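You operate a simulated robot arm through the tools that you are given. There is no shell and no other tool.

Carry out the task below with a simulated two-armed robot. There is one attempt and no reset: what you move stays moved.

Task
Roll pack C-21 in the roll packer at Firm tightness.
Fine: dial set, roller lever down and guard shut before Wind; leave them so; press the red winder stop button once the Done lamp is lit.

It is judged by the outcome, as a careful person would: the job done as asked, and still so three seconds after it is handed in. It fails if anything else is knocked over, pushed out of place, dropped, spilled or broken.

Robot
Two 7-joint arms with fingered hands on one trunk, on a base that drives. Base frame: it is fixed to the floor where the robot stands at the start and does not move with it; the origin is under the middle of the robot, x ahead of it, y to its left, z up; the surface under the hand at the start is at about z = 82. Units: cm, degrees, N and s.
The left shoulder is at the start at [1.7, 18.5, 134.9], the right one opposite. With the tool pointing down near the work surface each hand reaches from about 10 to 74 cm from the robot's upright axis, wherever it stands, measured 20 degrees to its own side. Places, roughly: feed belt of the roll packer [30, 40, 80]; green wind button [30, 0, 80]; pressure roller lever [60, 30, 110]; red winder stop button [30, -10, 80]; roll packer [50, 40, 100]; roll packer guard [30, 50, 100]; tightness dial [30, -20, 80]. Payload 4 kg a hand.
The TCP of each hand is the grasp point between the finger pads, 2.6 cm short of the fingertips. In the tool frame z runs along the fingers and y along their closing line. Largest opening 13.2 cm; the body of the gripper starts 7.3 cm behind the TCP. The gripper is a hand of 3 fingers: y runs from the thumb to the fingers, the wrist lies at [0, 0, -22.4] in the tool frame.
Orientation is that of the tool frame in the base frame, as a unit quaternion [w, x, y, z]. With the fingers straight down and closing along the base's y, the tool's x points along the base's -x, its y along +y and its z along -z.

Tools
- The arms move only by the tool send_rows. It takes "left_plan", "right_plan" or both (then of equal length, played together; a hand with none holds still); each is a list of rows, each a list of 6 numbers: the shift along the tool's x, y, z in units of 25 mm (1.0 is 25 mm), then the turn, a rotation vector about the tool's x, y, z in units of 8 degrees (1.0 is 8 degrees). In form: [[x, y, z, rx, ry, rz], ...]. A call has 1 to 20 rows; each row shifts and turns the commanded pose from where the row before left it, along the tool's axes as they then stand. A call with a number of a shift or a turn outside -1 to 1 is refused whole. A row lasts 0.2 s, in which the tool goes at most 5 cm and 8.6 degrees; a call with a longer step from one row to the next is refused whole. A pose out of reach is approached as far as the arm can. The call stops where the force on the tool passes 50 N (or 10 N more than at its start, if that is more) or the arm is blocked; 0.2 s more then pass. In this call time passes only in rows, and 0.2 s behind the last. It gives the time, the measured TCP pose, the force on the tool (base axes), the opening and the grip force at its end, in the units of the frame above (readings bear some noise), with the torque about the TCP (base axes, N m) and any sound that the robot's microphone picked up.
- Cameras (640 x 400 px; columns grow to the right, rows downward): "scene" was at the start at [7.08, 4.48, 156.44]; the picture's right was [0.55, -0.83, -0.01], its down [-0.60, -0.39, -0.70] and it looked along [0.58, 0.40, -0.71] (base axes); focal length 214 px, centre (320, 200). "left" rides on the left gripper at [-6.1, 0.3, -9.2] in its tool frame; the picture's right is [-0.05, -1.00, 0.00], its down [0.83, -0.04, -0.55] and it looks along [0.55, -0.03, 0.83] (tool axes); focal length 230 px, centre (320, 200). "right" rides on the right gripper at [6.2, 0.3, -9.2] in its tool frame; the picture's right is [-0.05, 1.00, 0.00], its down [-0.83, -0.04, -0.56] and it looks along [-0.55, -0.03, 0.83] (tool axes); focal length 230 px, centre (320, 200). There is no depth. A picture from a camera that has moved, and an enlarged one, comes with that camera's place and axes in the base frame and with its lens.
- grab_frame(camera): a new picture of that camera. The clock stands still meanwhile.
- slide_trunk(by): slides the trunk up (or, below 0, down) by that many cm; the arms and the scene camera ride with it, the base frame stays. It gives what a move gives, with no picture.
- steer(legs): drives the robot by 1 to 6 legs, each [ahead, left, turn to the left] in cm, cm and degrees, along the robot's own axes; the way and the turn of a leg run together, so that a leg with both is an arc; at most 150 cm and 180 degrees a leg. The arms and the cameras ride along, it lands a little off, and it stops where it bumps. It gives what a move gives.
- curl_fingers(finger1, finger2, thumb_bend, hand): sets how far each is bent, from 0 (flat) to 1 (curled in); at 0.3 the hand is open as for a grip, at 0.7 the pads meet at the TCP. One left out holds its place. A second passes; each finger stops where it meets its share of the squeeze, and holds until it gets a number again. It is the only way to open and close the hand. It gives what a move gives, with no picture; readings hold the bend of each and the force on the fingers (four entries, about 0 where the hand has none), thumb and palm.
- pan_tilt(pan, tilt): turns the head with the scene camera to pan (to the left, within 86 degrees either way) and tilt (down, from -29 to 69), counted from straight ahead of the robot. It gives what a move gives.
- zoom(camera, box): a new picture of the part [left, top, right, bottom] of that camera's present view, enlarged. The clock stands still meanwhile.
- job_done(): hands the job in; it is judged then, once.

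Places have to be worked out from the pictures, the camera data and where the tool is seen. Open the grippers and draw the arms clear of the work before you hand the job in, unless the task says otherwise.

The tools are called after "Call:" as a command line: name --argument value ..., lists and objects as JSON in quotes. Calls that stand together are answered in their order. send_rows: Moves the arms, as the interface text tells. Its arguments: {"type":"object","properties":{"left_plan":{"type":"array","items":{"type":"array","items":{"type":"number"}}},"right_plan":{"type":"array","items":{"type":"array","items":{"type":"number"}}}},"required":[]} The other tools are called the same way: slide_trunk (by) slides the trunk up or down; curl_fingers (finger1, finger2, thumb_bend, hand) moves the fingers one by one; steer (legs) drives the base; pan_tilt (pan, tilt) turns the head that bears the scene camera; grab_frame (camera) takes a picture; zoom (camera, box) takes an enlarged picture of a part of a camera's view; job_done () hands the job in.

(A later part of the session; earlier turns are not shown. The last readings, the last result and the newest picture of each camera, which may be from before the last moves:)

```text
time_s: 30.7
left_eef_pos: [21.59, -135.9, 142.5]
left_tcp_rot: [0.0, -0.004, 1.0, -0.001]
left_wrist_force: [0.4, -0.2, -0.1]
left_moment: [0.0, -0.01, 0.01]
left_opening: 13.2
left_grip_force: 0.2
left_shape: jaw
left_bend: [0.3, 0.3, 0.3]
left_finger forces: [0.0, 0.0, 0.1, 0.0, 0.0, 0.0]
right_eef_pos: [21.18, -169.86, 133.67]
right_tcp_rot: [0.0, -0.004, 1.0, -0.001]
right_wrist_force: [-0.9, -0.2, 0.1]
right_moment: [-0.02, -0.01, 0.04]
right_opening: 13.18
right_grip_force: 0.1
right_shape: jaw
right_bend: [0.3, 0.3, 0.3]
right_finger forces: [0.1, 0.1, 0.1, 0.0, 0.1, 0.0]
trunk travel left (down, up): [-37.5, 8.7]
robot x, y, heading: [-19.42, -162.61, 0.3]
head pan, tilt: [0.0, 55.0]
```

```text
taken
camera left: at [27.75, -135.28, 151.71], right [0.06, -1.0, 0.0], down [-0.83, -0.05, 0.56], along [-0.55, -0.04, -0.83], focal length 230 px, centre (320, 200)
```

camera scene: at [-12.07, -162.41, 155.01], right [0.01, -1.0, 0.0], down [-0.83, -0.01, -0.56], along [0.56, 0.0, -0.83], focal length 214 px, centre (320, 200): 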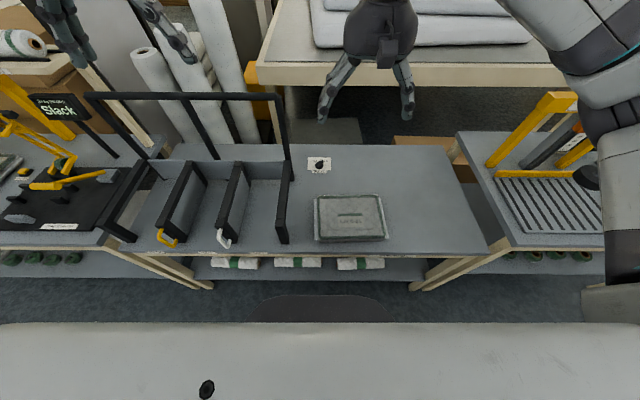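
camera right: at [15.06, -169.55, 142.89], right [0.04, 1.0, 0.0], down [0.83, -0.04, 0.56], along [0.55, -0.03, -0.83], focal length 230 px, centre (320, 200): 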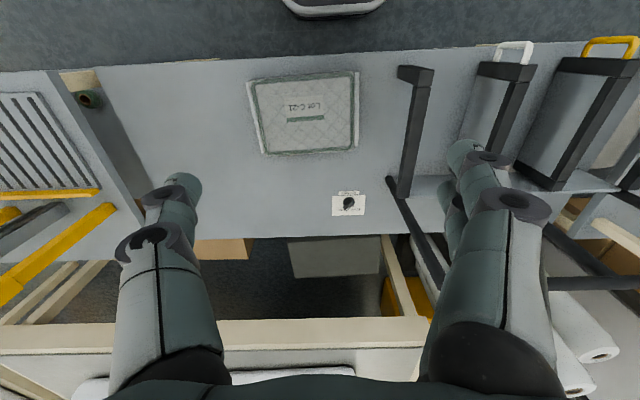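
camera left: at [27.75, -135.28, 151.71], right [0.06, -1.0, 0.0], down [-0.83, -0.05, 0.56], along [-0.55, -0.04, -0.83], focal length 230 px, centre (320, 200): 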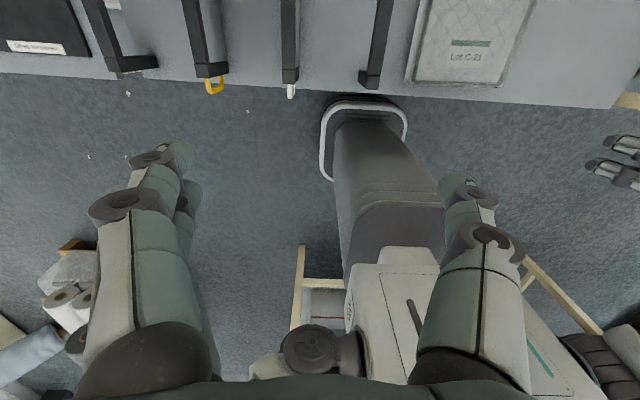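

Triangulating from two views, the pack is about x 20.5–40, y -187.5…-160.6, top near z=80 (bench top near 76, front edge x≈17.7). My plan: hook its back edge and draw it over the bench's front edge, then pinch the overhang. First I'll move the right hand above and behind its back edge.

Call:
send_rows --right_plan '[[-0.97, -0.18, 0.5, 0, 0, 0], [-0.97, -0.18, 0.8, 0, 0, 0], [-0.97, -0.18, 1, 0, 0, 0], [-0.97, -0.18, 1, 0, 0, 0], [-0.97, -0.18, 1, 0, 0, 0], [-0.97, -0.18, 1, 0, 0, 0], [-0.97, -0.18, 1, 0, 0, 0], [-0.97, -0.18, 1, 0, 0, 0], [-0.97, -0.18, 1, 0, 0, 0], [0, 0, 1, 0, 0, 0], [0, 0, 1, 0, 0, 0], [0, 0, 1, 0, 0, 0], [0, 0, 1, 0, 0, 0], [0, 0, 1, 0, 0, 0], [0, 0, 1, 0, 0, 0]]'

Call:
grab_frame --camera "scene"

Call:
grab_frame --camera "right"

Call:
grab_frame --camera "left"

```text
time_s: 33.9
left_eef_pos: [21.67, -136.03, 142.54]
left_tcp_rot: [0.0, -0.004, 1.0, 0.0]
left_wrist_force: [-0.1, -0.5, -0.2]
left_moment: [-0.01, 0.04, 0.02]
left_opening: 13.17
left_grip_force: 0.0
left_shape: jaw
left_bend: [0.3, 0.3, 0.3]
left_finger forces: [0.0, 0.1, 0.1, 0.0, 0.1, 0.0]
right_eef_pos: [43.02, -173.7, 98.01]
right_tcp_rot: [0.0, -0.005, 1.0, 0.0]
right_wrist_force: [1.1, -0.1, -0.4]
right_moment: [-0.04, 0.04, -0.03]
right_opening: 13.19
right_grip_force: 0.1
right_shape: jaw
right_bend: [0.3, 0.3, 0.3]
right_finger forces: [0.1, 0.0, 0.0, 0.1, 0.0, 0.0]
trunk travel left (down, up): [-37.5, 8.7]
robot x, y, heading: [-20.02, -162.82, 0.5]
head pan, tilt: [0.0, 55.0]
```

```text
taken
camera scene: at [-12.02, -162.58, 155.0], right [0.01, -1.0, 0.0], down [-0.83, -0.01, -0.56], along [0.56, 0.0, -0.83], focal length 214 px, centre (320, 200)
```

scene: 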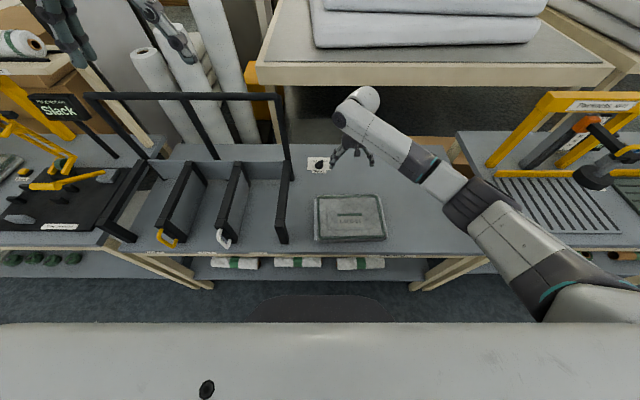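

```text
taken
camera right: at [36.93, -173.52, 107.07], right [0.04, 1.0, 0.0], down [0.83, -0.04, 0.55], along [0.55, -0.02, -0.83], focal length 230 px, centre (320, 200)
```

right: 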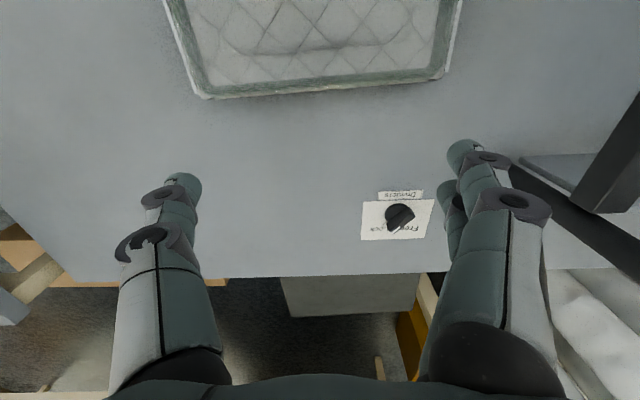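

```text
taken
camera left: at [27.8, -135.45, 151.72], right [0.06, -1.0, 0.0], down [-0.83, -0.05, 0.56], along [-0.55, -0.03, -0.83], focal length 230 px, centre (320, 200)
```

left: 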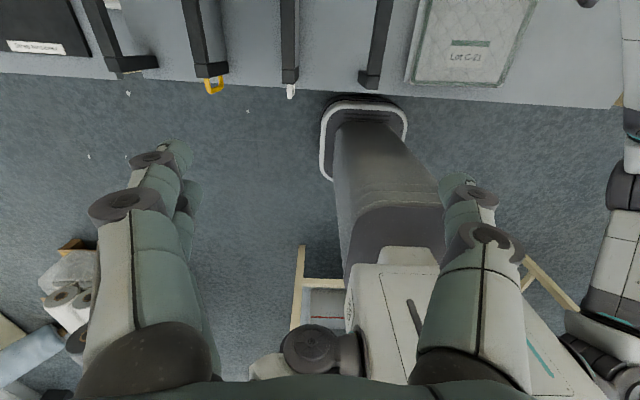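

The back edge is at x≈40–41, and the two fingers sit about ±2.5 cm either side of the tool's centre line. I'll go to x≈46, turn the hand about 5° so thumb and finger meet the edge together, and descend to z≈82.

Call:
send_rows --right_plan '[[-0.65, 0, 0, 0, 0, 0.33], [-0.65, 0, 0, 0, 0, 0.33], [0, 0, 0.9, 0, 0, 0], [0, 0, 0.9, 0, 0, 0], [0, 0, 0.9, 0, 0, 0], [0, 0, 0.9, 0, 0, 0], [0, 0, 0.9, 0, 0, 0], [0, 0, 0.9, 0, 0, 0], [0, 0, 0.7, 0, 0, 0]]'

Call:
grab_frame --camera "right"

Call:
zoom --camera "scene" --box '[280, 120, 440, 270]'

```text
time_s: 35.9
left_eef_pos: [21.55, -135.99, 142.48]
left_tcp_rot: [0.0, -0.004, 1.0, -0.001]
left_wrist_force: [0.4, -0.4, 0.7]
left_moment: [0.0, -0.02, 0.02]
left_opening: 13.17
left_grip_force: 0.1
left_shape: jaw
left_bend: [0.3, 0.3, 0.3]
left_finger forces: [0.0, 0.0, 0.0, 0.0, 0.1, 0.0]
right_eef_pos: [46.31, -173.89, 82.63]
right_tcp_rot: [0.0, 0.042, 0.999, -0.001]
right_wrist_force: [0.3, -0.1, 0.0]
right_moment: [0.02, 0.0, 0.02]
right_opening: 13.17
right_grip_force: 0.0
right_shape: jaw
right_bend: [0.3, 0.3, 0.3]
right_finger forces: [0.1, 0.0, 0.0, 0.0, 0.0, 0.0]
trunk travel left (down, up): [-37.5, 8.7]
robot x, y, heading: [-19.54, -162.47, 0.4]
head pan, tilt: [0.0, 55.0]
```

```text
taken
camera right: at [40.21, -173.02, 91.72], right [0.14, 0.99, 0.0], down [0.82, -0.11, 0.55], along [0.55, -0.08, -0.83], focal length 230 px, centre (320, 200)
```

right: 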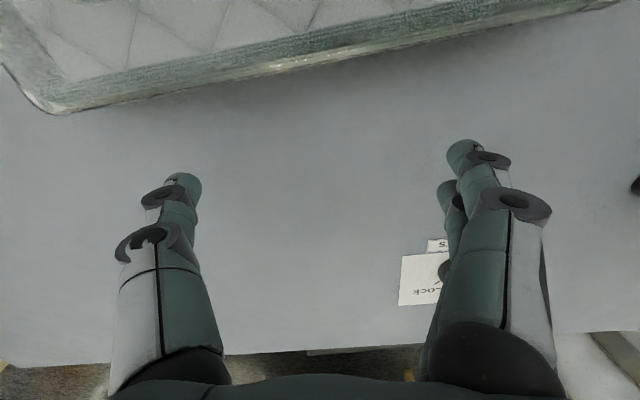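

```text
2.67 times, centred on (360, 195) of scene
camera zoom: at [-12.05, -162.51, 155.01], right [0.01, -1.0, 0.0], down [-0.83, -0.01, -0.56], along [0.56, 0.0, -0.83], focal length 572 px, centre (213, 213)
```

zoom: 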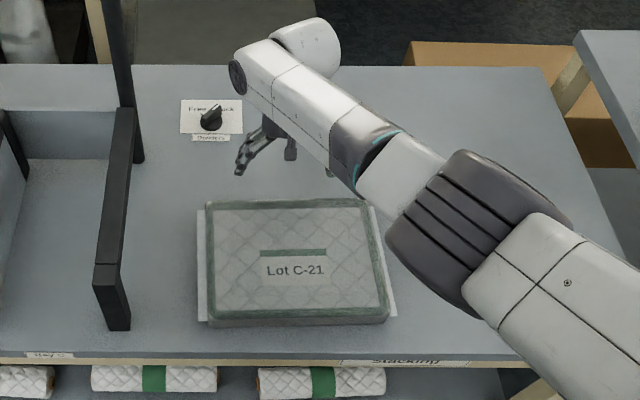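

The back edge lies at x≈41, about 3 cm ahead of the fingers. I'll go down gently in small steps, watching the force, until the tips are just above the bench.

Call:
send_rows --right_plan '[[0, 0, 0.3, 0, 0, 0], [0, 0, 0.3, 0, 0, 0], [0, 0, 0.3, 0, 0, 0], [0, 0, 0.2, 0, 0, 0]]'

Call:
grab_frame --camera "right"

Call:
zoom --camera "scene" --box '[320, 130, 420, 200]'

```text
time_s: 36.9
left_eef_pos: [21.69, -135.91, 142.52]
left_tcp_rot: [0.0, -0.004, 1.0, 0.0]
left_wrist_force: [-0.4, 0.1, 0.1]
left_moment: [0.01, 0.01, -0.01]
left_opening: 13.18
left_grip_force: 0.1
left_shape: jaw
left_bend: [0.3, 0.3, 0.3]
left_finger forces: [0.0, 0.1, 0.0, 0.0, 0.0, 0.0]
right_eef_pos: [45.65, -174.01, 79.98]
right_tcp_rot: [-0.001, 0.043, 0.999, 0.0]
right_wrist_force: [-0.4, 0.3, -0.3]
right_moment: [0.02, -0.04, -0.02]
right_opening: 13.21
right_grip_force: 0.1
right_shape: jaw
right_bend: [0.3, 0.3, 0.3]
right_finger forces: [0.0, 0.0, 0.0, 0.0, 0.0, 0.0]
right hand out of reach, approached as far as the arm can: row 2, 3
trunk travel left (down, up): [-37.5, 8.7]
robot x, y, heading: [-19.25, -162.65, 0.4]
head pan, tilt: [0.0, 55.0]
```

```text
taken
camera right: at [39.57, -173.16, 89.15], right [0.14, 0.99, 0.0], down [0.82, -0.11, 0.55], along [0.55, -0.08, -0.83], focal length 230 px, centre (320, 200)
```

right: 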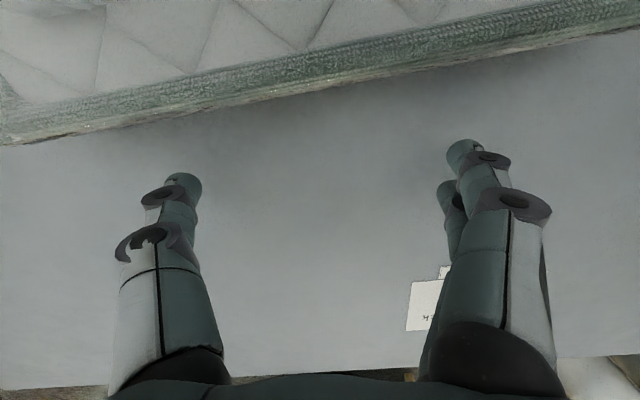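

```text
5.71 times, centred on (370, 165) of scene
camera zoom: at [-12.04, -162.59, 155.01], right [0.01, -1.0, 0.0], down [-0.83, -0.01, -0.56], along [0.56, 0.0, -0.83], focal length 1226 px, centre (34, 400)
```

zoom: 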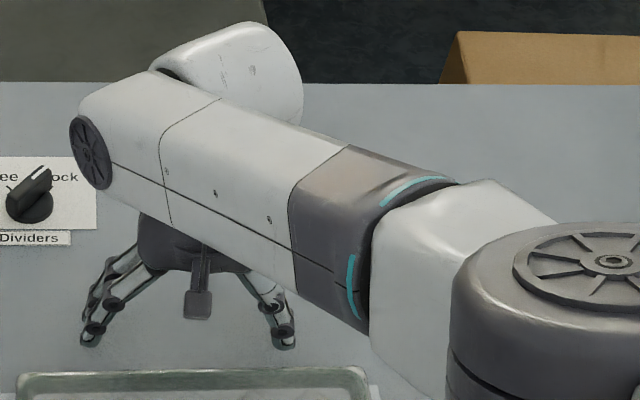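

The tips are now about 1.5 cm above the bench and below the pack's top, at the edge of reach. I'll pull straight towards the robot (‑x), first part way, and check.

Call:
send_rows --right_plan '[[0.4, -0.035, 0, 0, 0, 0], [0.4, -0.035, 0, 0, 0, 0], [0.4, -0.035, 0, 0, 0, 0], [0.4, -0.035, 0, 0, 0, 0], [0.4, -0.035, 0, 0, 0, 0], [0.4, -0.035, 0, 0, 0, 0]]'

Call:
grab_frame --camera "right"

Call:
zoom --camera "scene" --box '[280, 120, 440, 270]'

```text
time_s: 38.3
left_eef_pos: [21.51, -135.92, 142.56]
left_tcp_rot: [-0.001, -0.004, 1.0, 0.0]
left_wrist_force: [-0.2, -0.4, 0.3]
left_moment: [0.02, 0.04, 0.04]
left_opening: 13.17
left_grip_force: 0.1
left_shape: jaw
left_bend: [0.3, 0.3, 0.3]
left_finger forces: [0.1, 0.0, 0.0, 0.0, 0.1, 0.0]
right_eef_pos: [39.62, -174.05, 80.2]
right_tcp_rot: [0.0, 0.042, 0.999, 0.0]
right_wrist_force: [0.2, -0.2, -0.6]
right_moment: [-0.02, 0.01, -0.01]
right_opening: 13.2
right_grip_force: 0.1
right_shape: jaw
right_bend: [0.3, 0.3, 0.3]
right_finger forces: [0.1, 0.0, 0.0, 0.0, 0.1, 0.0]
trunk travel left (down, up): [-37.5, 8.7]
robot x, y, heading: [-20.02, -163.02, 0.3]
head pan, tilt: [0.0, 55.0]
```

```text
taken
camera right: at [33.58, -173.17, 89.25], right [0.14, 0.99, 0.0], down [0.82, -0.11, 0.56], along [0.55, -0.08, -0.83], focal length 230 px, centre (320, 200)
```

right: 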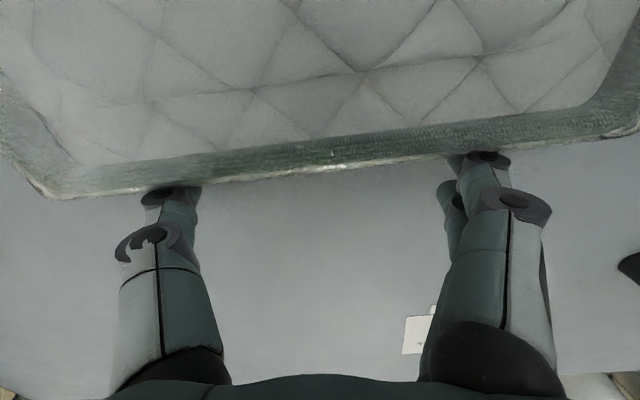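

```text
2.67 times, centred on (360, 195) of scene
camera zoom: at [-12.09, -162.59, 155.01], right [0.01, -1.0, 0.0], down [-0.83, -0.01, -0.56], along [0.56, 0.0, -0.83], focal length 572 px, centre (213, 213)
```

zoom: 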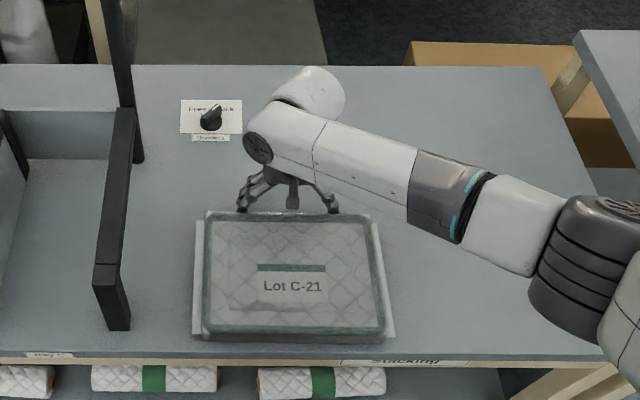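

The pack is following. I'll pull another 8 cm so it overhangs the bench by about 6–7 cm while its centre stays supported.

Call:
send_rows --right_plan '[[0.4, -0.035, 0, 0, 0, 0], [0.4, -0.035, 0, 0, 0, 0], [0.4, -0.035, 0, 0, 0, 0], [0.4, -0.035, 0, 0, 0, 0], [0.4, -0.035, 0, 0, 0, 0], [0.4, -0.035, 0, 0, 0, 0]]'

Call:
grab_frame --camera "right"

Call:
zoom --camera "scene" --box '[280, 120, 440, 270]'

Call:
grab_frame --camera "left"

```text
time_s: 39.7
left_eef_pos: [21.55, -136.02, 142.63]
left_tcp_rot: [0.001, -0.004, 1.0, 0.0]
left_wrist_force: [1.0, 0.7, 0.1]
left_moment: [0.02, -0.03, 0.01]
left_opening: 13.16
left_grip_force: 0.0
left_shape: jaw
left_bend: [0.3, 0.3, 0.3]
left_finger forces: [0.1, 0.0, 0.0, 0.0, 0.1, 0.0]
right_eef_pos: [33.53, -173.99, 80.1]
right_tcp_rot: [0.0, 0.042, 0.999, 0.0]
right_wrist_force: [0.4, -1.1, 0.1]
right_moment: [0.0, 0.01, 0.01]
right_opening: 13.21
right_grip_force: 0.0
right_shape: jaw
right_bend: [0.3, 0.3, 0.3]
right_finger forces: [0.0, 0.1, 0.1, 0.1, 0.2, 0.0]
trunk travel left (down, up): [-37.5, 8.7]
robot x, y, heading: [-19.4, -162.58, 0.2]
head pan, tilt: [0.0, 55.0]
```

```text
taken
camera right: at [27.55, -173.14, 89.23], right [0.14, 0.99, 0.0], down [0.82, -0.11, 0.56], along [0.55, -0.07, -0.83], focal length 230 px, centre (320, 200)
```

right: 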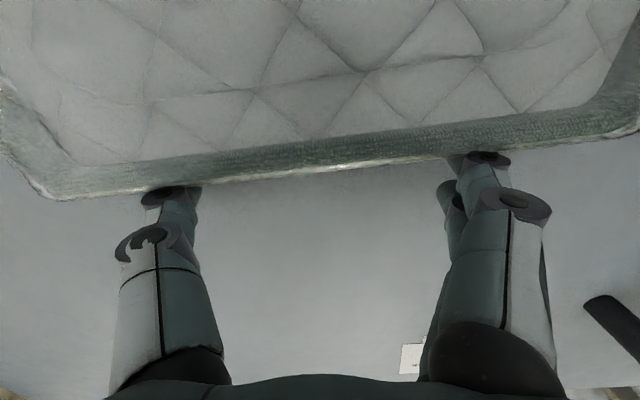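

```text
2.67 times, centred on (360, 195) of scene
camera zoom: at [-12.09, -162.61, 155.01], right [0.01, -1.0, 0.0], down [-0.83, -0.01, -0.56], along [0.56, 0.0, -0.83], focal length 572 px, centre (213, 213)
```

zoom: 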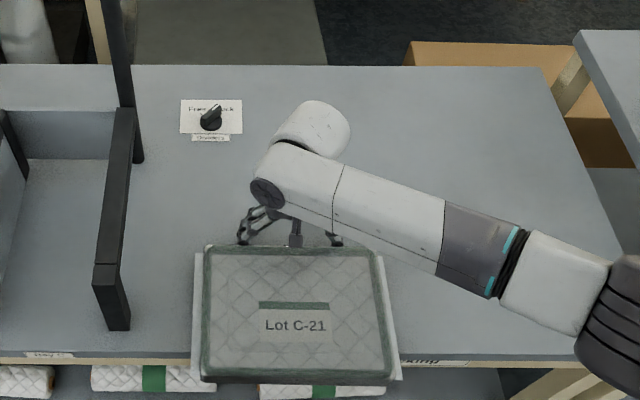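

```text
taken
camera left: at [27.73, -135.47, 151.75], right [0.06, -1.0, 0.0], down [-0.83, -0.05, 0.56], along [-0.55, -0.03, -0.83], focal length 230 px, centre (320, 200)
```

left: 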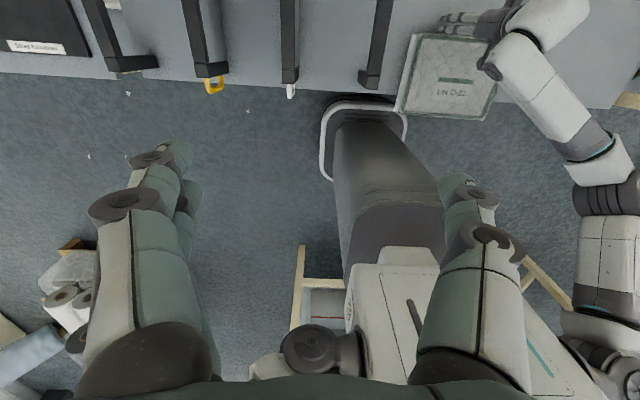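

The overhang is about 4.5 cm; I'll pull 2.3 cm more and look.

Call:
send_rows --right_plan '[[0.3, -0.026, 0, 0, 0, 0], [0.3, -0.026, 0, 0, 0, 0], [0.3, -0.026, 0, 0, 0, 0]]'

Call:
zoom --camera "scene" --box '[280, 120, 440, 270]'

Call:
zoom --camera "left" --box '[360, 0, 560, 160]'

```text
time_s: 40.5
left_eef_pos: [21.59, -135.95, 142.58]
left_tcp_rot: [0.0, -0.004, 1.0, 0.0]
left_wrist_force: [0.3, -0.4, -0.2]
left_moment: [0.01, -0.04, 0.02]
left_opening: 13.2
left_grip_force: 0.0
left_shape: jaw
left_bend: [0.3, 0.3, 0.3]
left_finger forces: [0.0, 0.0, 0.0, 0.1, 0.0, 0.0]
right_eef_pos: [31.31, -174.09, 80.07]
right_tcp_rot: [0.0, 0.042, 0.999, 0.0]
right_wrist_force: [0.7, 0.7, -0.7]
right_moment: [0.0, 0.06, -0.01]
right_opening: 13.2
right_grip_force: 0.1
right_shape: jaw
right_bend: [0.3, 0.3, 0.3]
right_finger forces: [0.2, 0.1, 0.0, 0.1, 0.1, 0.1]
trunk travel left (down, up): [-37.5, 8.7]
robot x, y, heading: [-19.41, -162.6, 0.5]
head pan, tilt: [0.0, 55.0]
```

```text
2.67 times, centred on (360, 195) of scene
camera zoom: at [-12.08, -162.59, 155.01], right [0.01, -1.0, 0.0], down [-0.83, -0.01, -0.56], along [0.56, 0.0, -0.83], focal length 572 px, centre (213, 213)
```

zoom: 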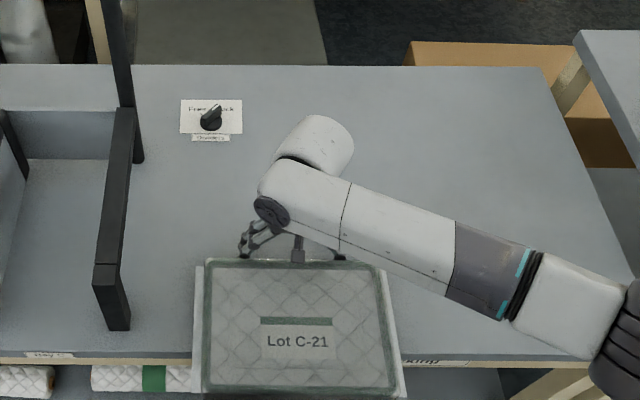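

```text
2.50 times, centred on (460, 80) of left
camera zoom: at [27.75, -135.46, 151.74], right [0.06, -1.0, 0.0], down [-0.83, -0.05, 0.56], along [-0.55, -0.03, -0.83], focal length 575 px, centre (-30, 500)
```

zoom: 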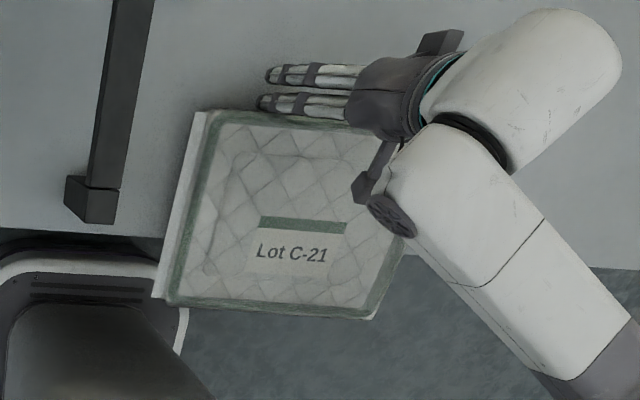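

The pack now overhangs about 7 cm (front edge x≈10, bench edge x≈17.4). I'll withdraw the right hand behind and up, then look around for room to back off.

Call:
send_rows --right_plan '[[-0.6, 0.05, 0, 0, 0, 0], [-0.4, 0.05, -0.5, 0, 0, 0], [0, 0, -1, 0, 0, 0], [0, 0, -1, 0, 0, 0], [0, 0, -1, 0, 0, 0], [0, 0, -1, 0, 0, 0], [0, 0, -1, 0, 0, 0], [0, 0, -1, 0, 0, 0], [0, 0, -1, 0, 0, 0], [0, 0, -1, 0, 0, 0], [0, 0, -1, 0, 0, 0], [0.5, 0, -1, 0, 0, -0.3], [0.8, 0, -1, 0, 0, -0.3], [0.8, 0, -1, 0, 0, 0], [0.8, 0, -1, 0, 0, 0], [0.8, 0, -1, 0, 0, 0], [0.8, 0, -1, 0, 0, 0], [0.8, 0, -1, 0, 0, 0], [0.8, 0, -1, 0, 0, 0], [0.8, 0, -1, 0, 0, 0]]'

Call:
pan_tilt --pan -86 --tilt 40

Call:
grab_frame --camera "scene"

Call:
pan_tilt --pan 86 --tilt 40

Call:
grab_frame --camera "scene"

Call:
grab_frame --camera "right"

```text
time_s: 44.7
left_eef_pos: [21.57, -135.96, 142.5]
left_tcp_rot: [0.0, -0.005, 1.0, 0.0]
left_wrist_force: [-0.1, -0.6, 0.5]
left_moment: [0.02, 0.0, -0.01]
left_opening: 13.18
left_grip_force: 0.0
left_shape: jaw
left_bend: [0.3, 0.3, 0.3]
left_finger forces: [0.0, 0.1, 0.1, 0.1, 0.0, 0.2]
right_eef_pos: [16.52, -173.83, 126.29]
right_tcp_rot: [0.0, 0.001, 1.0, 0.0]
right_wrist_force: [0.4, -0.7, 0.4]
right_moment: [0.0, 0.0, -0.02]
right_opening: 13.19
right_grip_force: 0.1
right_shape: jaw
right_bend: [0.3, 0.3, 0.3]
right_finger forces: [0.0, 0.1, 0.1, 0.1, 0.0, 0.1]
trunk travel left (down, up): [-37.5, 8.7]
robot x, y, heading: [-19.82, -162.53, 0.7]
head pan, tilt: [0.0, 55.0]
```

```text
time_s: 46.3
left_eef_pos: [21.53, -136.05, 142.51]
left_tcp_rot: [-0.001, -0.004, 1.0, 0.0]
left_wrist_force: [-1.1, 0.3, 0.8]
left_moment: [-0.01, -0.02, -0.01]
left_opening: 13.2
left_grip_force: 0.1
left_shape: jaw
left_bend: [0.3, 0.3, 0.3]
left_finger forces: [0.0, 0.1, 0.0, 0.1, 0.0, 0.1]
right_eef_pos: [16.66, -173.76, 126.31]
right_tcp_rot: [0.0, 0.0, 1.0, 0.0]
right_wrist_force: [0.7, 0.2, 0.2]
right_moment: [0.01, -0.01, -0.02]
right_opening: 13.21
right_grip_force: 0.1
right_shape: jaw
right_bend: [0.3, 0.3, 0.3]
right_finger forces: [0.0, 0.0, 0.0, 0.0, 0.0, 0.0]
trunk travel left (down, up): [-37.5, 8.7]
robot x, y, heading: [-19.29, -162.56, 0.2]
head pan, tilt: [-85.9, 40.0]
```

```text
taken
camera scene: at [-18.56, -171.12, 157.21], right [-1.0, -0.08, 0.02], down [-0.07, 0.64, -0.76], along [0.05, -0.76, -0.64], focal length 214 px, centre (320, 200)
```

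scene: 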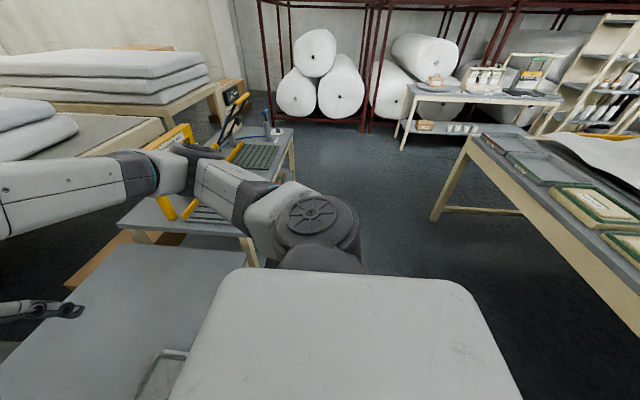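

```text
time_s: 48.9
left_eef_pos: [21.64, -136.04, 142.49]
left_tcp_rot: [-0.001, -0.003, 1.0, 0.0]
left_wrist_force: [-0.1, 0.0, 0.6]
left_moment: [0.02, 0.0, -0.01]
left_opening: 13.2
left_grip_force: 0.1
left_shape: jaw
left_bend: [0.3, 0.3, 0.3]
left_finger forces: [0.0, 0.0, 0.0, 0.0, 0.0, 0.0]
right_eef_pos: [16.57, -173.92, 126.28]
right_tcp_rot: [0.0, 0.0, 1.0, 0.0]
right_wrist_force: [0.2, 0.2, -0.4]
right_moment: [-0.01, -0.02, -0.01]
right_opening: 13.19
right_grip_force: 0.2
right_shape: jaw
right_bend: [0.3, 0.3, 0.3]
right_finger forces: [0.0, 0.0, 0.0, 0.0, 0.0, 0.0]
trunk travel left (down, up): [-37.5, 8.7]
robot x, y, heading: [-19.52, -163.0, 0.3]
head pan, tilt: [85.9, 40.0]
```

```text
taken
camera scene: at [-18.7, -154.16, 157.21], right [1.0, -0.06, -0.02], down [-0.06, -0.64, -0.76], along [0.04, 0.76, -0.64], focal length 214 px, centre (320, 200)
```

scene: 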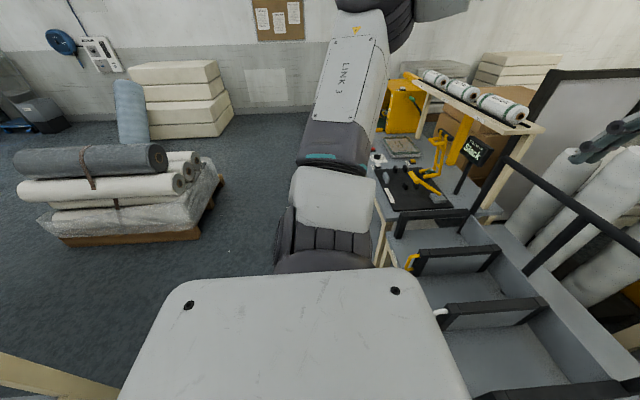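

```text
taken
camera right: at [10.52, -173.55, 135.38], right [0.05, 1.0, 0.0], down [0.83, -0.04, 0.56], along [0.55, -0.03, -0.83], focal length 230 px, centre (320, 200)
```

right: 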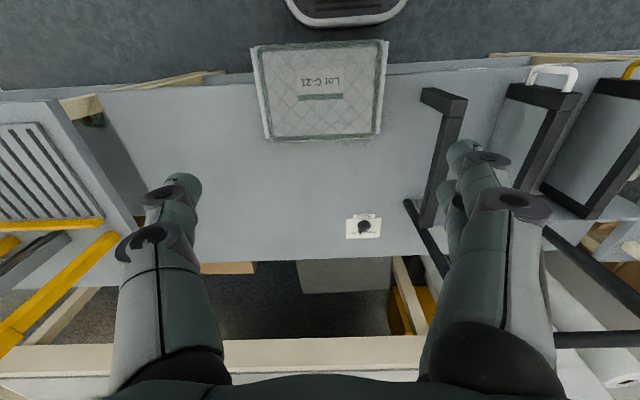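

There is room to back off (the table behind has its leg near x≈-125). I'll back the robot to about (-50, -174.5) so both hands can come at the overhanging front edge from the front.

Call:
steer --legs '[[-30, 0, 0], [0, -12, 0]]'

Call:
pan_tilt --pan 0 --tilt 50

Call:
grab_frame --camera "scene"

```text
time_s: 51.8
left_eef_pos: [-8.28, -148.09, 142.63]
left_tcp_rot: [0.0, -0.003, 1.0, -0.002]
left_wrist_force: [0.4, 1.1, -0.4]
left_moment: [-0.01, -0.02, 0.0]
left_opening: 13.16
left_grip_force: 0.0
left_shape: jaw
left_bend: [0.3, 0.3, 0.3]
left_finger forces: [0.0, 0.0, 0.0, 0.0, 0.0, 0.1]
right_eef_pos: [-13.4, -186.07, 126.28]
right_tcp_rot: [0.0, 0.001, 1.0, -0.001]
right_wrist_force: [0.1, -0.7, 0.1]
right_moment: [-0.01, -0.03, 0.01]
right_opening: 13.19
right_grip_force: 0.0
right_shape: jaw
right_bend: [0.3, 0.3, 0.3]
right_finger forces: [0.0, 0.0, 0.0, 0.1, 0.1, 0.0]
trunk travel left (down, up): [-37.5, 8.7]
robot x, y, heading: [-49.36, -174.9, 0.3]
head pan, tilt: [85.9, 40.0]
```

```text
time_s: 53.4
left_eef_pos: [-8.08, -148.38, 142.55]
left_tcp_rot: [0.002, -0.004, 1.0, -0.001]
left_wrist_force: [-0.5, -0.7, -0.3]
left_moment: [0.02, 0.0, -0.01]
left_opening: 13.17
left_grip_force: 0.0
left_shape: jaw
left_bend: [0.3, 0.3, 0.3]
left_finger forces: [0.0, 0.1, 0.0, 0.1, 0.1, 0.0]
right_eef_pos: [-13.31, -186.25, 126.29]
right_tcp_rot: [0.0, 0.002, 1.0, 0.0]
right_wrist_force: [0.2, -0.6, 0.4]
right_moment: [-0.01, -0.02, -0.01]
right_opening: 13.19
right_grip_force: 0.0
right_shape: jaw
right_bend: [0.3, 0.3, 0.3]
right_finger forces: [0.0, 0.0, 0.0, 0.0, 0.1, 0.0]
trunk travel left (down, up): [-37.5, 8.7]
robot x, y, heading: [-49.4, -174.98, 0.4]
head pan, tilt: [0.0, 50.0]
```

```text
taken
camera scene: at [-41.44, -174.84, 155.65], right [0.0, -1.0, 0.0], down [-0.78, 0.0, -0.63], along [0.63, 0.0, -0.78], focal length 214 px, centre (320, 200)
```

scene: 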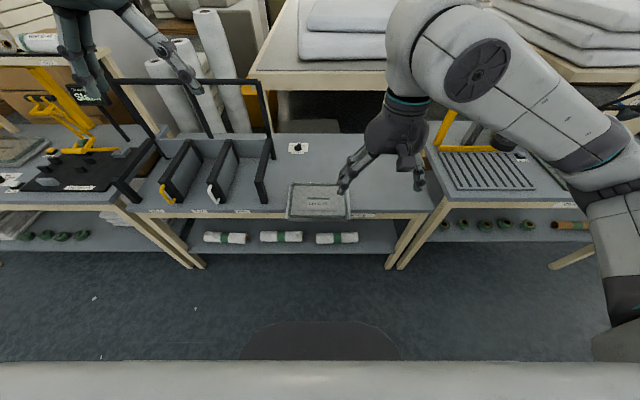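

The pack hangs over the edge as intended. I'll now pitch both hands from pointing down to pointing ahead (+x), moving them forward and somewhat down but still well above the bench.

Call:
send_rows --left_plan '[[-0.68, 0, 0.7, 0, -0.9375, 0], [-0.583, 0, 0.783, 0, -0.9375, 0], [-0.476, 0, 0.852, 0, -0.9375, 0], [-0.36, 0, 0.907, 0, -0.9375, 0], [-0.239, 0, 0.946, 0, -0.9375, 0], [-0.113, 0, 0.969, 0, -0.9375, 0], [0.014, 0, 0.976, 0, -0.9375, 0], [0.141, 0, 0.965, 0, -0.9375, 0], [0.266, 0, 0.939, 0, -0.9375, 0], [0.387, 0, 0.896, 0, -0.9375, 0], [0.5, 0, 0.838, 0, -0.9375, 0], [0.605, 0, 0.765, 0, -0.9375, 0]]' --right_plan '[[-0.68, 0, 0.7, 0, -0.9375, 0], [-0.583, 0, 0.783, 0, -0.9375, 0], [-0.476, 0, 0.852, 0, -0.9375, 0], [-0.36, 0, 0.907, 0, -0.9375, 0], [-0.239, 0, 0.946, 0, -0.9375, 0], [-0.113, 0, 0.969, 0, -0.9375, 0], [0.014, 0, 0.976, 0, -0.9375, 0], [0.141, 0, 0.965, 0, -0.9375, 0], [0.266, 0, 0.939, 0, -0.9375, 0], [0.387, 0, 0.896, 0, -0.9375, 0], [0.5, 0, 0.838, 0, -0.9375, 0], [0.605, 0, 0.765, 0, -0.9375, 0]]'

Call:
grab_frame --camera "scene"

```text
time_s: 56.0
left_eef_pos: [11.22, -150.17, 129.14]
left_tcp_rot: [0.656, 0.007, 0.754, -0.017]
left_wrist_force: [0.3, 0.1, -1.0]
left_moment: [-0.02, 0.02, -0.06]
left_opening: 13.17
left_grip_force: 0.0
left_shape: jaw
left_bend: [0.3, 0.3, 0.3]
left_finger forces: [0.1, 0.0, 0.0, 0.0, 0.0, 0.0]
left hand out of reach, approached as far as the arm can: row 11, 12
right_eef_pos: [7.17, -186.04, 105.21]
right_tcp_rot: [0.707, 0.001, 0.707, -0.002]
right_wrist_force: [0.0, 0.2, 0.1]
right_moment: [0.0, 0.02, -0.04]
right_opening: 13.19
right_grip_force: 0.2
right_shape: jaw
right_bend: [0.3, 0.3, 0.3]
right_finger forces: [0.0, 0.0, 0.1, 0.0, 0.1, 0.0]
trunk travel left (down, up): [-37.5, 8.7]
robot x, y, heading: [-49.44, -174.46, 0.3]
head pan, tilt: [0.0, 50.0]
```

```text
taken
camera scene: at [-41.35, -174.59, 155.64], right [0.0, -1.0, 0.0], down [-0.78, 0.0, -0.63], along [0.63, 0.0, -0.78], focal length 214 px, centre (320, 200)
```

scene: 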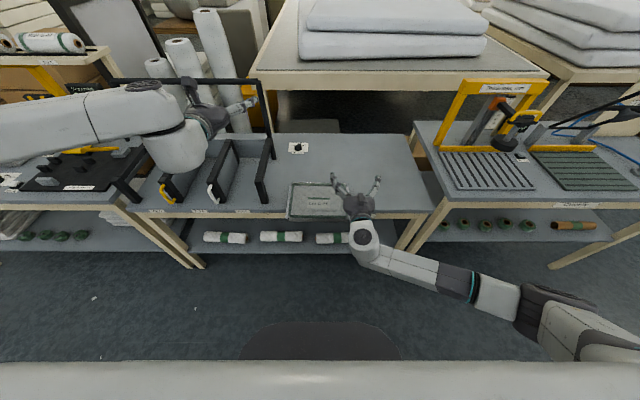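

The right hand is there; the left stopped about 8° short of level near a limit. I'll lower the left hand and bring it inward, then see if it can level out.

Call:
send_rows --left_plan '[[0.9, -0.3, 0, 0, 0, 0], [0.9, -0.3, 0, 0, 0, 0], [0.9, -0.3, 0, 0, 0, 0], [0.9, -0.3, 0, 0, 0, 0], [0.9, -0.3, 0, 0, 0, 0], [0.9, -0.3, 0, 0, 0, 0], [0.9, -0.3, 0, 0, 0, 0], [0.9, -0.3, 0, 0, 0, 0], [0.9, -0.3, 0, 0, 0, 0]]'

Call:
grab_frame --camera "scene"

```text
time_s: 58.0
left_eef_pos: [10.94, -150.62, 129.14]
left_tcp_rot: [0.656, 0.009, 0.754, -0.018]
left_wrist_force: [-0.2, 0.0, 0.2]
left_moment: [0.02, 0.02, -0.02]
left_opening: 13.2
left_grip_force: 0.0
left_shape: jaw
left_bend: [0.3, 0.3, 0.3]
left_finger forces: [0.1, 0.1, 0.1, 0.0, 0.1, 0.0]
left hand out of reach, approached as far as the arm can: row 1, 2, 3, 4, 5, 6, 7, 8, 9
right_eef_pos: [7.09, -186.36, 105.32]
right_tcp_rot: [0.707, 0.001, 0.707, -0.001]
right_wrist_force: [-0.2, 1.1, -0.3]
right_moment: [-0.02, -0.01, 0.01]
right_opening: 13.17
right_grip_force: 0.0
right_shape: jaw
right_bend: [0.3, 0.3, 0.3]
right_finger forces: [0.0, 0.1, 0.0, 0.0, 0.0, 0.0]
trunk travel left (down, up): [-37.5, 8.7]
robot x, y, heading: [-49.46, -174.92, 0.3]
head pan, tilt: [0.0, 50.0]
```

```text
taken
camera scene: at [-41.46, -174.88, 155.65], right [0.0, -1.0, 0.0], down [-0.78, 0.0, -0.63], along [0.63, 0.0, -0.78], focal length 214 px, centre (320, 200)
```

scene: 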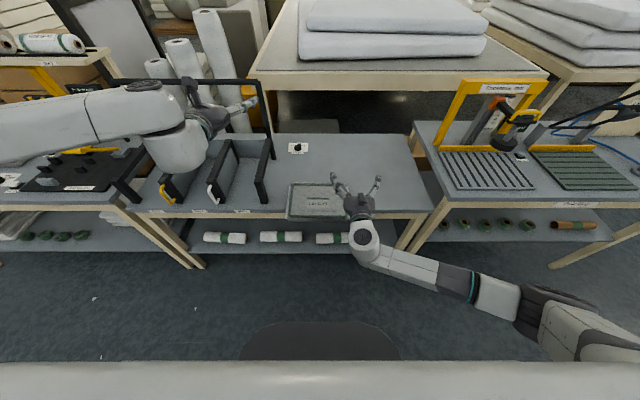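

The left arm is against a joint limit in this posture. I'll pitch it back down a bit, lower it, then level again nearer the height where the right hand succeeded.

Call:
send_rows --left_plan '[[0, 0, 0, 0, 0.9, 0], [0, 0, 0, 0, 0.9, 0], [0, 0, 0, 0, 0.9, 0], [0, 0, 0, 0, 0.9, 0], [0, 0, 0, 0, 0.9, 0], [0, 0, 0, 0, 0.9, 0]]'

```text
time_s: 59.4
left_eef_pos: [11.11, -150.58, 129.01]
left_tcp_rot: [0.35, 0.015, 0.936, -0.014]
left_wrist_force: [1.2, 0.0, 0.7]
left_moment: [0.02, 0.02, -0.04]
left_opening: 13.17
left_grip_force: 0.0
left_shape: jaw
left_bend: [0.3, 0.3, 0.3]
left_finger forces: [0.1, 0.0, 0.1, 0.0, 0.0, 0.0]
right_eef_pos: [7.06, -186.31, 105.07]
right_tcp_rot: [0.707, 0.0, 0.707, 0.0]
right_wrist_force: [-0.1, 0.2, 0.0]
right_moment: [-0.03, -0.02, 0.0]
right_opening: 13.2
right_grip_force: 0.1
right_shape: jaw
right_bend: [0.3, 0.3, 0.3]
right_finger forces: [0.1, 0.1, 0.0, 0.0, 0.0, 0.1]
trunk travel left (down, up): [-37.5, 8.7]
robot x, y, heading: [-49.3, -174.55, 0.3]
head pan, tilt: [0.0, 50.0]
```

It moves freely again. I'll lower the left hand 20 cm and back 5 cm while tilted, then pitch to level.

Call:
send_rows --left_plan '[[0.845, 0, 0.59, 0, 0, 0], [0.845, 0, 0.59, 0, 0, 0], [0.845, 0, 0.59, 0, 0, 0], [0.845, 0, 0.59, 0, 0, 0], [0.845, 0, 0.59, 0, 0, 0], [0.845, 0, 0.59, 0, 0, 0], [0.845, 0, 0.59, 0, 0, 0], [0.845, 0, 0.59, 0, 0, 0], [0, -0.2, 0, 0, -0.9, 0], [0, -0.2, 0, 0, -0.9, 0], [0, -0.2, 0, 0, -0.9, 0], [0, -0.2, 0, 0, -0.9, 0], [0, -0.2, 0, 0, -0.9, 0], [0, -0.2, 0, 0, -0.9, 0], [0, -0.2, 0, 0, -0.7, 0]]'

Call:
grab_frame --camera "scene"

```text
time_s: 62.6
left_eef_pos: [7.83, -155.27, 115.31]
left_tcp_rot: [0.569, 0.006, 0.823, -0.009]
left_wrist_force: [0.1, 0.4, -0.6]
left_moment: [-0.03, 0.01, 0.03]
left_opening: 13.19
left_grip_force: 0.0
left_shape: jaw
left_bend: [0.3, 0.3, 0.3]
left_finger forces: [0.1, 0.0, 0.1, 0.0, 0.1, 0.1]
left hand out of reach, approached as far as the arm can: row 11, 12, 13, 14, 15
right_eef_pos: [7.01, -186.4, 105.17]
right_tcp_rot: [0.707, 0.001, 0.707, -0.002]
right_wrist_force: [-0.4, -0.6, 0.3]
right_moment: [0.01, 0.03, -0.01]
right_opening: 13.18
right_grip_force: 0.2
right_shape: jaw
right_bend: [0.3, 0.3, 0.3]
right_finger forces: [0.1, 0.0, 0.0, 0.1, 0.0, 0.1]
trunk travel left (down, up): [-37.5, 8.7]
robot x, y, heading: [-49.4, -174.95, 0.3]
head pan, tilt: [0.0, 50.0]
```

```text
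taken
camera scene: at [-41.46, -174.91, 155.65], right [0.0, -1.0, 0.0], down [-0.78, 0.0, -0.63], along [0.63, 0.0, -0.78], focal length 214 px, centre (320, 200)
```

scene: 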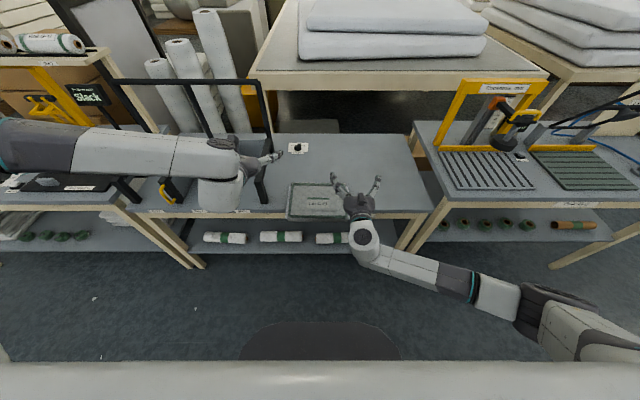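

The left elbow is in a raised posture that limits the wrist. I'll turn the left hand back to pointing down, reach low in front of the bench to bring the elbow down, as the right arm did, and then level it.

Call:
send_rows --left_plan '[[0, 0, 0, 0, 0.87, 0], [0, 0, 0, 0, 0.87, 0], [0, 0, 0, 0, 0.87, 0], [0, 0, 0, 0, 0.87, 0], [0, 0, 0, 0, 0.87, 0], [0, 0, 0, 0, 0.87, 0], [0, 0, 0, 0, 0.87, 0], [0, 0, 0, 0, 0.87, 0], [0, 0, 0, 0, 0.87, 0], [0, 0, 0, 0, 0.87, 0]]'

Call:
send_rows --left_plan '[[0, 0.1, 0.9, 0, 0, 0], [0, 0.1, 0.9, 0, 0, 0], [0, 0.1, 0.9, 0, 0, 0], [0, 0.1, 0.9, 0, 0, 0], [0, 0.1, 0.9, 0, 0, 0], [0, 0.1, 0.9, 0, 0, 0], [0, 0.1, 0.9, 0, 0, 0], [0, 0.1, 0.9, 0, 0, 0], [0, 0.1, 0.9, 0, 0, 0], [0, 0.1, 0.9, 0, 0, 0], [0, 0.1, 0.9, 0, 0, 0], [0, 0.1, 0.9, 0, 0, 0], [0, 0.1, 0.9, 0, 0, 0], [0, 0.1, 0.9, 0, 0, 0]]'

Call:
grab_frame --camera "scene"

```text
time_s: 64.8
left_eef_pos: [7.91, -155.22, 115.3]
left_tcp_rot: [-0.004, 0.011, 1.0, -0.006]
left_wrist_force: [-0.2, -0.1, 0.0]
left_moment: [0.01, -0.03, -0.01]
left_opening: 13.17
left_grip_force: 0.1
left_shape: jaw
left_bend: [0.3, 0.3, 0.3]
left_finger forces: [0.1, 0.0, 0.0, 0.0, 0.0, 0.0]
right_eef_pos: [7.01, -186.33, 105.14]
right_tcp_rot: [0.706, 0.001, 0.708, -0.002]
right_wrist_force: [-0.3, -0.4, -0.4]
right_moment: [0.03, 0.01, 0.0]
right_opening: 13.21
right_grip_force: 0.0
right_shape: jaw
right_bend: [0.3, 0.3, 0.3]
right_finger forces: [0.1, 0.0, 0.1, 0.1, 0.1, 0.0]
trunk travel left (down, up): [-37.5, 8.7]
robot x, y, heading: [-49.26, -174.92, 0.3]
head pan, tilt: [0.0, 50.0]
```

```text
time_s: 67.8
left_eef_pos: [-0.55, -145.64, 92.25]
left_tcp_rot: [-0.003, 0.011, 1.0, -0.005]
left_wrist_force: [0.0, 0.0, 0.4]
left_moment: [-0.02, 0.0, 0.03]
left_opening: 13.17
left_grip_force: 0.0
left_shape: jaw
left_bend: [0.3, 0.3, 0.3]
left_finger forces: [0.1, 0.0, 0.0, 0.0, 0.0, 0.1]
left hand out of reach, approached as far as the arm can: row 4, 5, 6, 7, 8, 9, 10, 11, 12, 13, 14
right_eef_pos: [7.09, -186.26, 105.25]
right_tcp_rot: [0.707, 0.002, 0.707, -0.002]
right_wrist_force: [0.7, -0.6, -0.1]
right_moment: [-0.02, 0.01, 0.0]
right_opening: 13.19
right_grip_force: 0.0
right_shape: jaw
right_bend: [0.3, 0.3, 0.3]
right_finger forces: [0.0, 0.0, 0.0, 0.0, 0.0, 0.0]
trunk travel left (down, up): [-37.5, 8.7]
robot x, y, heading: [-49.24, -174.82, 0.2]
head pan, tilt: [0.0, 50.0]
```

```text
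taken
camera scene: at [-41.46, -174.85, 155.65], right [0.0, -1.0, 0.0], down [-0.78, 0.0, -0.63], along [0.63, 0.0, -0.78], focal length 214 px, centre (320, 200)
```

scene: 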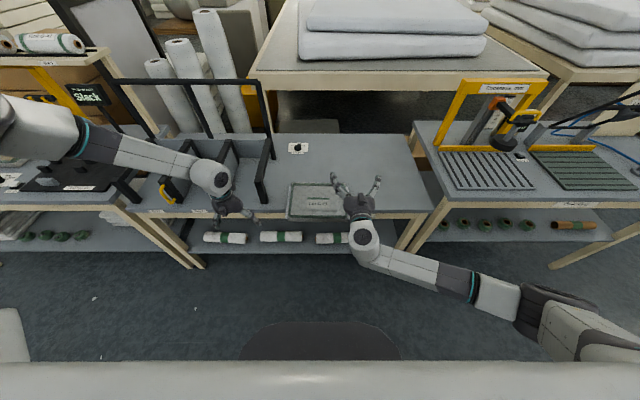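

The left arm still lags in its raised-elbow posture. I'll bring the left hand nearer the body and lower to let the elbow drop.

Call:
send_rows --left_plan '[[0.9, 0, -0.3, 0, 0, 0], [0.9, 0, -0.3, 0, 0, 0], [0.9, 0, -0.3, 0, 0, 0], [0.9, 0, 0, 0, 0, 0], [0.9, 0, 0, 0, 0, 0], [0.9, 0, 0, 0, 0, 0], [0, 0, 0.8, 0, 0, 0], [0, 0, 0.8, 0, 0, 0], [0, 0, 0.8, 0, 0, 0], [0, 0, 0.8, 0, 0, 0]]'

Call:
grab_frame --camera "scene"

Call:
pan_tilt --pan 60 --tilt 30

Call:
grab_frame --camera "scene"

```text
time_s: 70.0
left_eef_pos: [-13.87, -145.49, 86.72]
left_tcp_rot: [-0.003, 0.011, 1.0, -0.005]
left_wrist_force: [-0.1, 0.4, 0.3]
left_moment: [0.01, -0.01, 0.01]
left_opening: 13.18
left_grip_force: 0.0
left_shape: jaw
left_bend: [0.3, 0.3, 0.3]
left_finger forces: [0.1, 0.1, 0.0, 0.0, 0.1, 0.0]
right_eef_pos: [7.15, -186.21, 105.12]
right_tcp_rot: [0.707, 0.002, 0.708, -0.002]
right_wrist_force: [-0.1, 0.9, -0.9]
right_moment: [0.01, 0.0, 0.04]
right_opening: 13.2
right_grip_force: 0.0
right_shape: jaw
right_bend: [0.3, 0.3, 0.3]
right_finger forces: [0.0, 0.0, 0.1, 0.0, 0.1, 0.1]
trunk travel left (down, up): [-37.5, 8.7]
robot x, y, heading: [-49.38, -174.79, 0.3]
head pan, tilt: [0.0, 50.0]
```

```text
taken
camera scene: at [-41.36, -174.84, 155.64], right [0.0, -1.0, 0.0], down [-0.78, 0.0, -0.63], along [0.63, 0.0, -0.78], focal length 214 px, centre (320, 200)
```

scene: 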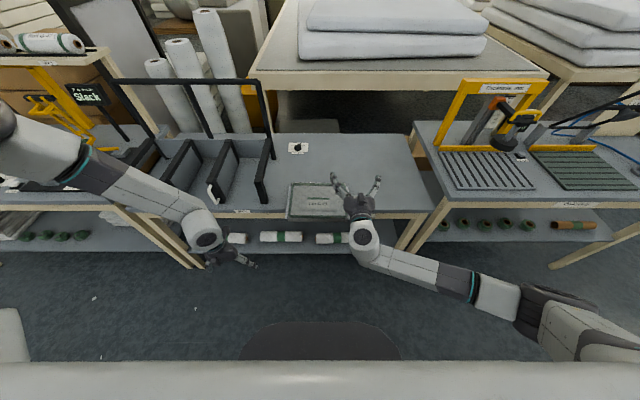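

```text
time_s: 71.3
left_eef_pos: [-13.93, -145.51, 86.7]
left_tcp_rot: [-0.003, 0.011, 1.0, -0.004]
left_wrist_force: [-0.4, -0.6, 0.3]
left_moment: [-0.01, 0.0, 0.0]
left_opening: 13.19
left_grip_force: 0.2
left_shape: jaw
left_bend: [0.3, 0.3, 0.3]
left_finger forces: [0.1, 0.0, 0.1, 0.0, 0.1, 0.0]
right_eef_pos: [7.08, -186.25, 105.27]
right_tcp_rot: [0.707, 0.001, 0.707, -0.001]
right_wrist_force: [-0.6, 0.4, -0.7]
right_moment: [0.0, -0.02, -0.02]
right_opening: 13.18
right_grip_force: 0.1
right_shape: jaw
right_bend: [0.3, 0.3, 0.3]
right_finger forces: [0.1, 0.0, 0.0, 0.0, 0.1, 0.0]
trunk travel left (down, up): [-37.5, 8.7]
robot x, y, heading: [-49.29, -174.97, 0.2]
head pan, tilt: [60.0, 30.0]
```

```text
taken
camera scene: at [-44.59, -167.05, 158.66], right [0.87, -0.5, -0.02], down [-0.27, -0.43, -0.86], along [0.42, 0.75, -0.51], focal length 214 px, centre (320, 200)
```

scene: 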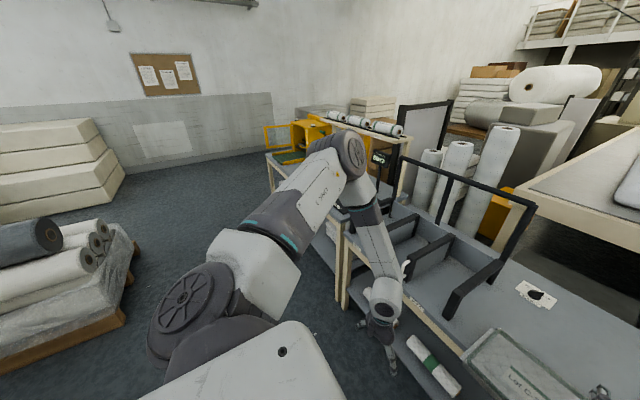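

The left elbow is up in front with the forearm hanging; from this lower position levelling the hand should be natural. I'll pitch the left hand up here.

Call:
send_rows --left_plan '[[-0.68, 0, 0, 0, -0.9375, 0], [-0.674, 0, 0.089, 0, -0.9375, 0], [-0.657, 0, 0.176, 0, -0.9375, 0], [-0.628, 0, 0.26, 0, -0.9375, 0], [-0.589, 0, 0.34, 0, -0.9375, 0], [-0.539, 0, 0.414, 0, -0.9375, 0], [-0.481, 0, 0.481, 0, -0.9375, 0], [-0.414, 0, 0.539, 0, -0.9375, 0], [-0.34, 0, 0.589, 0, -0.9375, 0], [-0.26, 0, 0.628, 0, -0.9375, 0], [-0.176, 0, 0.657, 0, -0.9375, 0], [-0.089, 0, 0.674, 0, -0.9375, 0]]'

Call:
grab_frame --camera "scene"

```text
time_s: 73.9
left_eef_pos: [8.69, -143.28, 112.55]
left_tcp_rot: [0.541, 0.007, 0.841, -0.01]
left_wrist_force: [0.2, -0.2, 0.2]
left_moment: [0.03, -0.01, 0.02]
left_opening: 13.2
left_grip_force: 0.0
left_shape: jaw
left_bend: [0.3, 0.3, 0.3]
left_finger forces: [0.0, 0.1, 0.0, 0.0, 0.1, 0.0]
left hand out of reach, approached as far as the arm can: row 3, 4, 5, 6, 7, 8, 9, 10, 11, 12
right_eef_pos: [7.03, -186.28, 105.2]
right_tcp_rot: [0.707, 0.002, 0.707, -0.002]
right_wrist_force: [0.0, -0.5, 0.0]
right_moment: [0.0, 0.03, 0.01]
right_opening: 13.18
right_grip_force: 0.0
right_shape: jaw
right_bend: [0.3, 0.3, 0.3]
right_finger forces: [0.0, 0.0, 0.1, 0.0, 0.0, 0.0]
trunk travel left (down, up): [-37.5, 8.7]
robot x, y, heading: [-49.37, -174.99, 0.3]
head pan, tilt: [60.0, 30.0]
```

```text
taken
camera scene: at [-44.59, -167.05, 158.66], right [0.87, -0.5, -0.02], down [-0.27, -0.43, -0.86], along [0.42, 0.75, -0.51], focal length 214 px, centre (320, 200)
```

scene: 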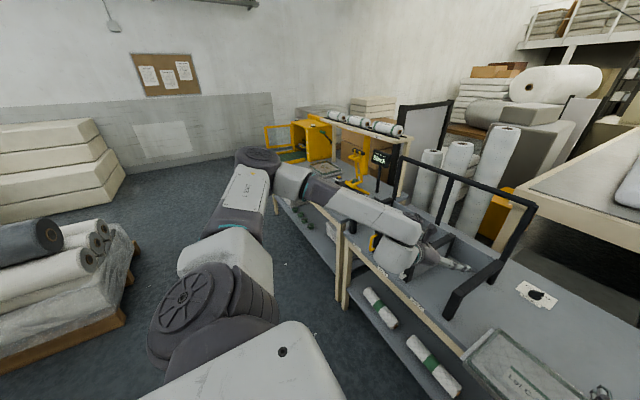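

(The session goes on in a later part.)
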